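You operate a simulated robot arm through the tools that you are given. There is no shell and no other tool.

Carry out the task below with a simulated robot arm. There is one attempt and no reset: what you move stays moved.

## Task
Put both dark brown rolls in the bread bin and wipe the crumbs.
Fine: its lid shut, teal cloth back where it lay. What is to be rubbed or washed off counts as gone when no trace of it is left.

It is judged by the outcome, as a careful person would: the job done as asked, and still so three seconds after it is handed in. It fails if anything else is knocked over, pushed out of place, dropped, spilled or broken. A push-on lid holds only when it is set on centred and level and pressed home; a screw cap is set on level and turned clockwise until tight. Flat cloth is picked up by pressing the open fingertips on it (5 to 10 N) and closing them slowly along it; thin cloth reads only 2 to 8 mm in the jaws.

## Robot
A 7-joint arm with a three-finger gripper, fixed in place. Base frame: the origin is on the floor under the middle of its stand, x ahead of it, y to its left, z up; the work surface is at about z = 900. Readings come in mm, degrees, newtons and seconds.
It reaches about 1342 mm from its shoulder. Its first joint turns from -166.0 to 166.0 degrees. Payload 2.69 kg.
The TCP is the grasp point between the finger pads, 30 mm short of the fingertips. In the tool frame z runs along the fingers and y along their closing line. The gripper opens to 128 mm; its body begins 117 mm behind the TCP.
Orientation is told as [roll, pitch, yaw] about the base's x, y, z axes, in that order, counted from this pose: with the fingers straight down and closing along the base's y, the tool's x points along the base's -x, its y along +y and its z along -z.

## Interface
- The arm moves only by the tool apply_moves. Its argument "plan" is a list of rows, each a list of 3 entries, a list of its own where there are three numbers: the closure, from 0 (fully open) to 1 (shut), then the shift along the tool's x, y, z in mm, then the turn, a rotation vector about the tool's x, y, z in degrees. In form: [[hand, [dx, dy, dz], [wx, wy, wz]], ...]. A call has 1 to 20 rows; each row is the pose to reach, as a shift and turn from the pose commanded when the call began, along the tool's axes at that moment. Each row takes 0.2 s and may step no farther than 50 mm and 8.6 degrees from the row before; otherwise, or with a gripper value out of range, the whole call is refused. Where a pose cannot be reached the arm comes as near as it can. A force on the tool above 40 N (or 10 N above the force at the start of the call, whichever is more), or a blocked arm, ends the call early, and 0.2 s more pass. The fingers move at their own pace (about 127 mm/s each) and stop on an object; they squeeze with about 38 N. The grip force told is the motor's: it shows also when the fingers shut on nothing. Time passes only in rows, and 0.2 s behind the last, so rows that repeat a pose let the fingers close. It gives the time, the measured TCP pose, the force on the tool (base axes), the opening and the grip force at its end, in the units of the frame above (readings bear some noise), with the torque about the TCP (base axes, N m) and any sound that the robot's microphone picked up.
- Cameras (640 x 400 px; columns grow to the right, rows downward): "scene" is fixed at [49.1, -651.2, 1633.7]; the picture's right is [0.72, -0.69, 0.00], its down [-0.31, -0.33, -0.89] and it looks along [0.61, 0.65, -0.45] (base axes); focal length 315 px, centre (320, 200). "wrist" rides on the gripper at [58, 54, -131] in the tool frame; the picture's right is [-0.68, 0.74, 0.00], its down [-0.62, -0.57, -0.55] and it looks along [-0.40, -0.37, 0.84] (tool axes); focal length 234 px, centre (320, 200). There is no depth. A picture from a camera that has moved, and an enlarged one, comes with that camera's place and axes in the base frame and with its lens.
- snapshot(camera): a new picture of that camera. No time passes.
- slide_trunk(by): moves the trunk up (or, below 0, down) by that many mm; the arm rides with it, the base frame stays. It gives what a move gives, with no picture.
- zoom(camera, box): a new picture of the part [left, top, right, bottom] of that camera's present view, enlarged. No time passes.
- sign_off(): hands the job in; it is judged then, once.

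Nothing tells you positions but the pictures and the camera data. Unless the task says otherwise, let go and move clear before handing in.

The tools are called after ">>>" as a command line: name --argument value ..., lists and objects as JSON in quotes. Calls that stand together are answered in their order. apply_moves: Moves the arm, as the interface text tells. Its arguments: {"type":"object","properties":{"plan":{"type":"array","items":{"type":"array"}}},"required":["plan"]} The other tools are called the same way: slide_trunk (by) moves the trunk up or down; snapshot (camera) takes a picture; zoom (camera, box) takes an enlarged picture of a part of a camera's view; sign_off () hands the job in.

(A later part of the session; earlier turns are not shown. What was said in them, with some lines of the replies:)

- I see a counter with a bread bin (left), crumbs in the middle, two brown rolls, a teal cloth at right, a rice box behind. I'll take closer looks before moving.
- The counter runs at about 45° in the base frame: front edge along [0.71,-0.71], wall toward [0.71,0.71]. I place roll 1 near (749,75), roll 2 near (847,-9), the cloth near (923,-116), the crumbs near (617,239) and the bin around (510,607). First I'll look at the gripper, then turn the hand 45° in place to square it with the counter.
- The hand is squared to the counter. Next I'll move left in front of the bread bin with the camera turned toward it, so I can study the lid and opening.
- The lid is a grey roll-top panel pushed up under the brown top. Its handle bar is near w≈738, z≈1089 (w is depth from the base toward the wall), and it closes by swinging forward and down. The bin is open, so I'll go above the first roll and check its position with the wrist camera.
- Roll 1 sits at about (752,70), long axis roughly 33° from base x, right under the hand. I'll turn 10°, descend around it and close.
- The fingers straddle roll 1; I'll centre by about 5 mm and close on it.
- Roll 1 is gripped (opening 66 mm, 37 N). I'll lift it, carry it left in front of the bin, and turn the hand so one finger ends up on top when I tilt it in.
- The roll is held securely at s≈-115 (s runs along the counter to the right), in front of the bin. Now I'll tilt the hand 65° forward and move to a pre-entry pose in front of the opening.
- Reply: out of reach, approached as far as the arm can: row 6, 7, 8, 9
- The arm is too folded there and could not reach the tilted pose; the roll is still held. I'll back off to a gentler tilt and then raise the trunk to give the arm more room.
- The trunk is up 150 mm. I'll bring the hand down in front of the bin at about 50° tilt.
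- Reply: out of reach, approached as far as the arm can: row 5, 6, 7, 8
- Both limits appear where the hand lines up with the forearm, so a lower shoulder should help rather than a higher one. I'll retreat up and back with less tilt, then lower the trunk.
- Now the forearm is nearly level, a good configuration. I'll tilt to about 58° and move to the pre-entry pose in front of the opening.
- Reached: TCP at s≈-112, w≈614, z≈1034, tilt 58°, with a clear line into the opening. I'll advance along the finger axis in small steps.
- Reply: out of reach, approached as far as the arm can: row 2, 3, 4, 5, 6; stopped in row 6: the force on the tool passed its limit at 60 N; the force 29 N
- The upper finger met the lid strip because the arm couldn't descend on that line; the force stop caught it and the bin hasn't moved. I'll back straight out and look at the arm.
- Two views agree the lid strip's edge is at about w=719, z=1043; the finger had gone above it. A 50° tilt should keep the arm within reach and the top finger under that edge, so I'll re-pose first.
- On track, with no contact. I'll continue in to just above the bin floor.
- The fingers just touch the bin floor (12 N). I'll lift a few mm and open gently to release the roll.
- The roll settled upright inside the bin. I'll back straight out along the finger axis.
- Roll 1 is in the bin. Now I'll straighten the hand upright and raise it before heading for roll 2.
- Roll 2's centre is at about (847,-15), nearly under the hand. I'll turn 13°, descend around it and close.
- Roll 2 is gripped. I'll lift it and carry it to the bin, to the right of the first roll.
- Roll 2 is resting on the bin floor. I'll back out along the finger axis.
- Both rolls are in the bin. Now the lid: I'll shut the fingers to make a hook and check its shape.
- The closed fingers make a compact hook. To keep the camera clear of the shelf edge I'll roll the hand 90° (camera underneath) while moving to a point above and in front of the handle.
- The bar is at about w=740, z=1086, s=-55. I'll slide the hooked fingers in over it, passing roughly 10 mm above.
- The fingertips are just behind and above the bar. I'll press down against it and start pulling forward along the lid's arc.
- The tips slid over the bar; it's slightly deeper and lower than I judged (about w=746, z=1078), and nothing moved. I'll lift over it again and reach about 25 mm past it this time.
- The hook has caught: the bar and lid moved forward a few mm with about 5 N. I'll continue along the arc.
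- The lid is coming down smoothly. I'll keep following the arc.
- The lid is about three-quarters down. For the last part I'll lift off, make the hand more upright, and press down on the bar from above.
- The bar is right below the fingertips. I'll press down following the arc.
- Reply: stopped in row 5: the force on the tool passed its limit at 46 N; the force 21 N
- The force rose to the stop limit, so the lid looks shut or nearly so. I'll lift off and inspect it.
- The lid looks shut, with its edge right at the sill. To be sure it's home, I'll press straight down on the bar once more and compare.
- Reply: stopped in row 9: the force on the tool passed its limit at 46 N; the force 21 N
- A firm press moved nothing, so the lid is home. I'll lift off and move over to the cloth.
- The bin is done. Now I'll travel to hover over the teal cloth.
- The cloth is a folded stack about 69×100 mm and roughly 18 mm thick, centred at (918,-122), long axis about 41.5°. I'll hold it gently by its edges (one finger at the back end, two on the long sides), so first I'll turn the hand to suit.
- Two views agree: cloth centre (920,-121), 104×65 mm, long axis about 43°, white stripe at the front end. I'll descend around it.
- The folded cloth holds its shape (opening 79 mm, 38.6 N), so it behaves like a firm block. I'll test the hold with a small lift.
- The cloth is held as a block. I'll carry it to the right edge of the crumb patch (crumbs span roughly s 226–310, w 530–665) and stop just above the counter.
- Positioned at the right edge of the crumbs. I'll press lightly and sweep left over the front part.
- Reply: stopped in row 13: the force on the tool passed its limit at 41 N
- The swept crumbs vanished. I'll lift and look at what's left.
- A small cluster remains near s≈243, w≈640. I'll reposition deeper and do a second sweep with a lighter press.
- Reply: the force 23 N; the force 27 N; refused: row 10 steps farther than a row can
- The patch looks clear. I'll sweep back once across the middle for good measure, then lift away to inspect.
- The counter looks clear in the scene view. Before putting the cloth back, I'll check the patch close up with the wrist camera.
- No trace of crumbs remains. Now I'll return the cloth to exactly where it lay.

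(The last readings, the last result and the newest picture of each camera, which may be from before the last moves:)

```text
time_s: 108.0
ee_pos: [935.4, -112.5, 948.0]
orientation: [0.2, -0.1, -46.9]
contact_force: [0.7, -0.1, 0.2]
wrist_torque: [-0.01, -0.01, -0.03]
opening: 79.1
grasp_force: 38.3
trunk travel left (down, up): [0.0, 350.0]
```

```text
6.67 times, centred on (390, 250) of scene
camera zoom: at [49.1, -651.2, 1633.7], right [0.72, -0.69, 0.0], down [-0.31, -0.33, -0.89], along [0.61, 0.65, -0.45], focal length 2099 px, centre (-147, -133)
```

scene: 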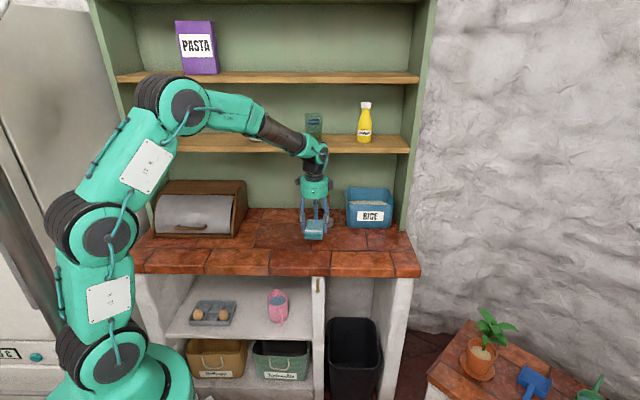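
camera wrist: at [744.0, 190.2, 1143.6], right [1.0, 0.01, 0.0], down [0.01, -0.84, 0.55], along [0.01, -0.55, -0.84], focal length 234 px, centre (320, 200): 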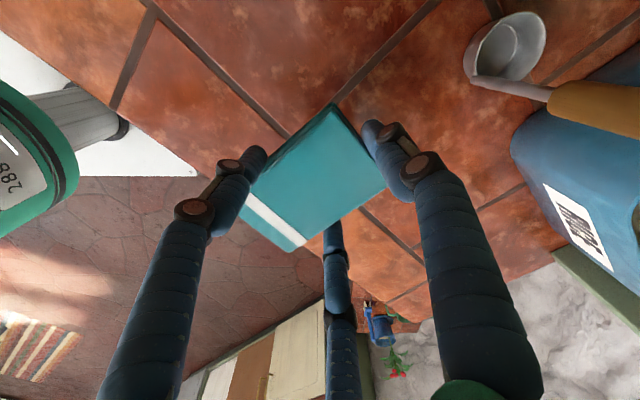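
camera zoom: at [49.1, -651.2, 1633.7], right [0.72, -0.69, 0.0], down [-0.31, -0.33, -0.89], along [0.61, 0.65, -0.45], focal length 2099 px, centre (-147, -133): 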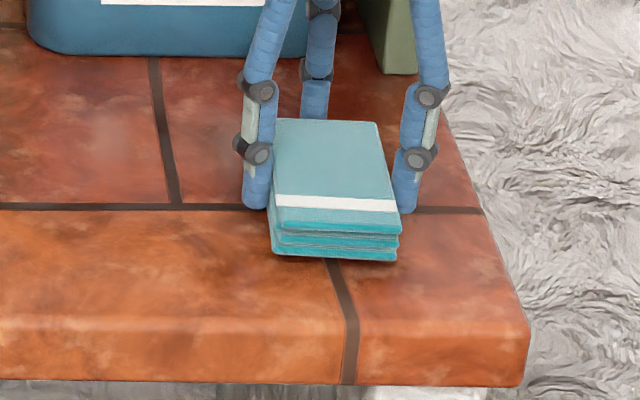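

>>> apply_moves --plan '[[1, [3.9, -1.3, 4], [0, 0, 0]], [1, [3.9, -1.3, 9], [0, 0, 0]], [1, [3.9, -1.3, 12], [0, 0, 0]], [1, [3.9, -1.3, 12], [0, 0, 0]]]'

>>> zoom --camera "scene" --box '[350, 220, 430, 280]'

```text
time_s: 109.0
ee_pos: [932.7, -108.7, 936.4]
orientation: [0.2, 0.0, -46.9]
contact_force: [0.1, -0.4, -0.7]
wrist_torque: [0.01, -0.03, 0.01]
opening: 78.7
grasp_force: 38.0
trunk travel left (down, up): [0.0, 350.0]
```

```text
6.67 times, centred on (390, 250) of scene
camera zoom: at [49.1, -651.2, 1633.7], right [0.72, -0.69, 0.0], down [-0.31, -0.33, -0.89], along [0.61, 0.65, -0.45], focal length 2099 px, centre (-147, -133)
```

zoom: 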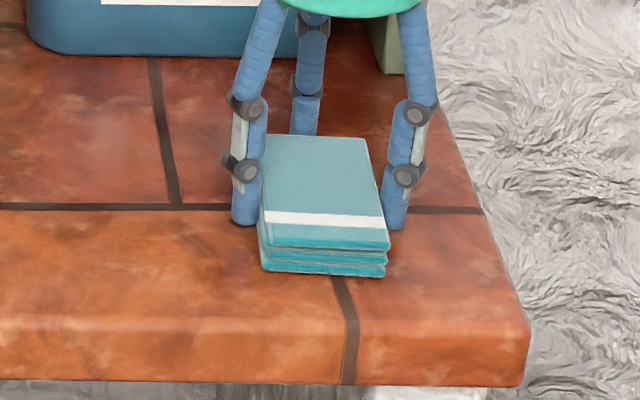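

>>> apply_moves --plan '[[1, [-0.5, 0, 1], [0, 0, 0]], [1, [-0.5, 0, 1.8], [0, 0, 0]], [1, [-0.5, 0, 2], [0, 0, 0]]]'

>>> zoom --camera "scene" --box '[350, 220, 430, 280]'

```text
time_s: 109.8
ee_pos: [933.2, -108.4, 934.1]
orientation: [0.4, 0.0, -46.8]
contact_force: [-0.1, -0.6, 1.3]
wrist_torque: [0.11, -0.04, 0.01]
opening: 78.9
grasp_force: 38.1
trunk travel left (down, up): [0.0, 350.0]
```

```text
6.67 times, centred on (390, 250) of scene
camera zoom: at [49.1, -651.2, 1633.7], right [0.72, -0.69, 0.0], down [-0.31, -0.33, -0.89], along [0.61, 0.65, -0.45], focal length 2099 px, centre (-147, -133)
```

zoom: 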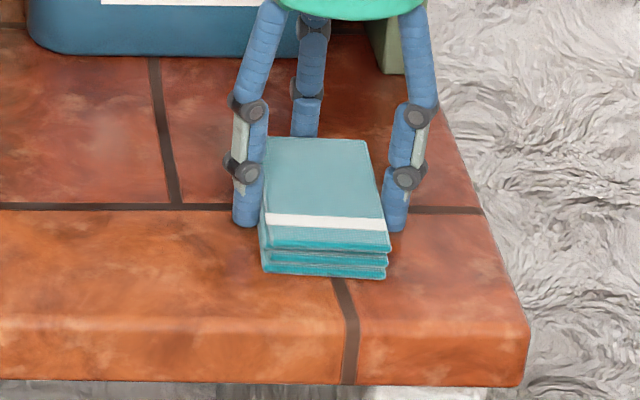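

The cloth matches its original outline within about 2 mm and is touching the counter. I'll open slowly, then rise straight up.

>>> apply_moves --plan '[[0.38, [0, 0, 0], [0, 0, 0]], [0.36, [0, 0, 0], [0, 0, 0]], [0.32, [0, 0, 0], [0, 0, 0]], [0.2, [0, 0, 0], [0, 0, 0]], [0, [0, 0, 0], [0, 0, 0]], [0, [0, 0, 0], [0, 0, 0]], [0, [0, 0, -20], [0, 0, 0]], [0, [0, 0, -60], [0, 0, 0]], [0, [0, 0, -105], [0, 0, 0]], [0, [0, 0, -150], [0, 0, 0]], [0, [0, 0, -195], [0, 0, 0]], [0, [0, 0, -195], [0, 0, 0]]]'

>>> zoom --camera "scene" --box '[350, 220, 430, 280]'

>>> snapshot --camera "wrist"

>>> snapshot --camera "scene"

```text
time_s: 112.5
ee_pos: [931.0, -107.6, 1129.9]
orientation: [0.3, -0.1, -46.9]
contact_force: [0.3, -0.6, 1.1]
wrist_torque: [0.02, -0.03, -0.03]
opening: 128.0
grasp_force: 0.0
trunk travel left (down, up): [0.0, 350.0]
```

```text
6.67 times, centred on (390, 250) of scene
camera zoom: at [49.1, -651.2, 1633.7], right [0.72, -0.69, 0.0], down [-0.31, -0.33, -0.89], along [0.61, 0.65, -0.45], focal length 2099 px, centre (-147, -133)
```

zoom: 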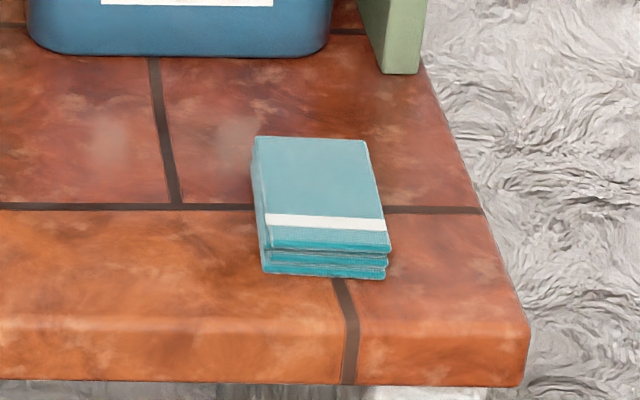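

```text
taken
camera wrist: at [928.7, -29.1, 1261.3], right [1.0, 0.01, 0.01], down [0.0, -0.84, 0.55], along [0.01, -0.55, -0.84], focal length 234 px, centre (320, 200)
```

wrist: 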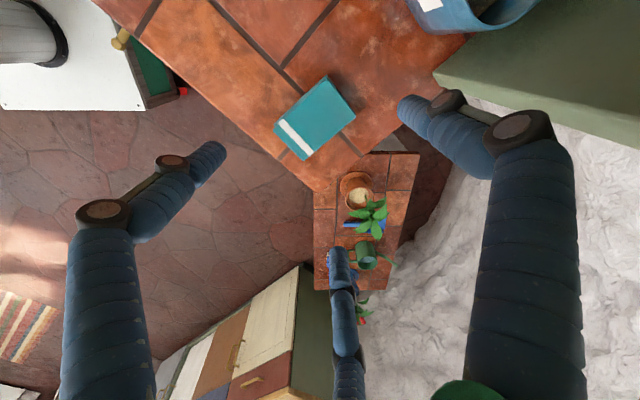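

```text
taken
```

scene: 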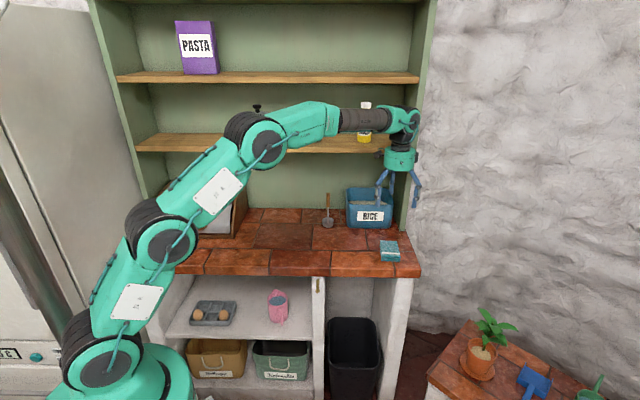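

The cloth is back in place. I'll move the hand away to the left to inspect the wiped patch and the bin once more.

>>> apply_moves --plan '[[0, [0, 0, -20], [0, 0, 0]], [0, [43.5, -5.5, -20], [0, 0, 0]], [0, [87, -11, -20], [0, 0, 0]], [0, [130.4, -16.6, -20], [0, 0, 0]], [0, [173.9, -22.1, -20], [0, 0, 0]], [0, [217.3, -27.6, -20], [0, 0, 0]], [0, [260.8, -33.1, -20], [0, 0, 0]], [0, [304.2, -38.6, -20], [0, 0, 0]], [0, [347.7, -44.1, -20], [0, 0, 0]], [0, [391.2, -49.7, -20], [0, 0, 0]], [0, [434.6, -55.2, -20], [0, 0, 0]], [0, [478.1, -60.7, -20], [0, 0, 0]], [0, [478.1, -60.7, -20], [0, 0, 0]]]'

>>> zoom --camera "wrist" --box '[240, 0, 460, 160]'

>>> snapshot --camera "scene"

>>> zoom --camera "scene" --box '[220, 180, 420, 290]'

```text
time_s: 115.2
ee_pos: [562.5, 198.3, 1148.1]
orientation: [0.2, 0.0, -46.9]
contact_force: [-0.5, -0.2, -0.3]
wrist_torque: [0.0, -0.02, -0.02]
opening: 127.9
grasp_force: 0.1
trunk travel left (down, up): [0.0, 350.0]
```

```text
2.50 times, centred on (350, 80) of wrist
camera zoom: at [559.6, 276.3, 1278.7], right [1.0, 0.01, 0.0], down [0.01, -0.84, 0.55], along [0.01, -0.55, -0.84], focal length 585 px, centre (245, 500)
```

zoom: 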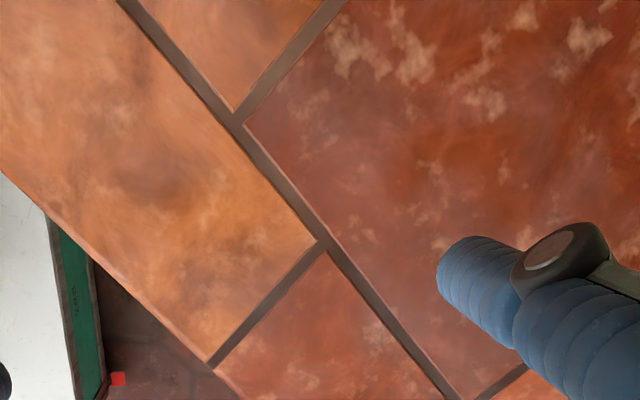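

```text
taken
```

scene: 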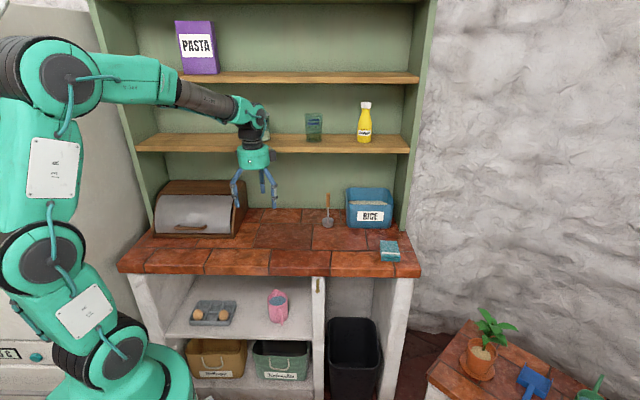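

```text
3.20 times, centred on (320, 235) of scene
camera zoom: at [49.1, -651.2, 1633.7], right [0.72, -0.69, 0.0], down [-0.31, -0.33, -0.89], along [0.61, 0.65, -0.45], focal length 1007 px, centre (320, 88)
```

zoom: 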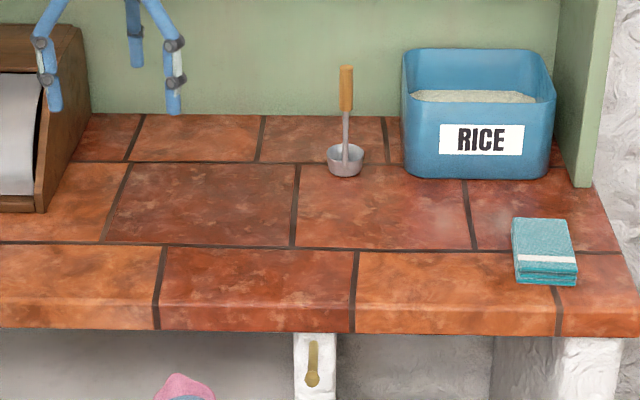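

>>> zoom --camera "scene" --box '[140, 160, 260, 240]'

>>> apply_moves --plan '[[0, [-20, -10, -40], [0, 0, 0]], [0, [-40, -20, -80], [0, 0, 0]], [0, [-60, -30, -120], [0, 0, 0]], [0, [-80, -40, -160], [0, 0, 0]], [0, [-80, -40, -160], [0, 0, 0]]]'

>>> snapshot --camera "scene"

```text
5.00 times, centred on (200, 200) of scene
camera zoom: at [49.1, -651.2, 1633.7], right [0.72, -0.69, 0.0], down [-0.31, -0.33, -0.89], along [0.61, 0.65, -0.45], focal length 1574 px, centre (920, 200)
```

zoom: 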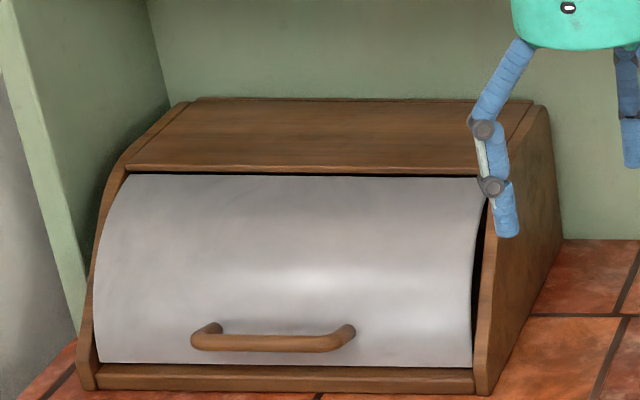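

```text
time_s: 116.5
ee_pos: [583.7, 112.5, 1308.8]
orientation: [0.3, -0.2, -46.9]
contact_force: [0.2, -0.4, 0.6]
wrist_torque: [0.04, -0.04, 0.02]
opening: 128.1
grasp_force: 0.0
trunk travel left (down, up): [0.0, 350.0]
```

```text
taken
```

scene: 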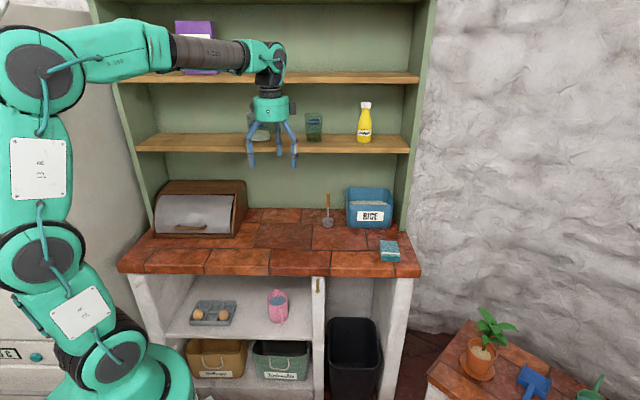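

Both rolls are in the bin with its lid shut, the counter is free of crumbs, and the teal cloth is back where it lay. The scoop, rice box and shelf items I can see are in place, and the hand is open and clear, so I'm handing in.

>>> sign_off

```text
The job is handed in.
```

The job is handed in. Both dark brown rolls are in the bread bin, the lid is shut, the crumbs are gone, and the teal cloth is back where it lay.

- **Rolls:** Both settled upright on the bin floor, side by side. On the first try at roll 1, the upper finger met the lid strip and the force stop caught it. I backed out and went in again, and saw no movement of the bin or lid.
- **Lid:** A second firm press on the handle, up to the force limit, moved nothing, and it was still shut at the last check.
- **Crumbs:** I saw no trace left in the scene view or in a close wrist-camera look.
- **Cloth:** It matched its original outline to within about 2 mm.

Nothing else looked out of place in the final pictures, though the arm partly hid the shelf jar in the last one. The trunk is still 150 mm below its starting height.
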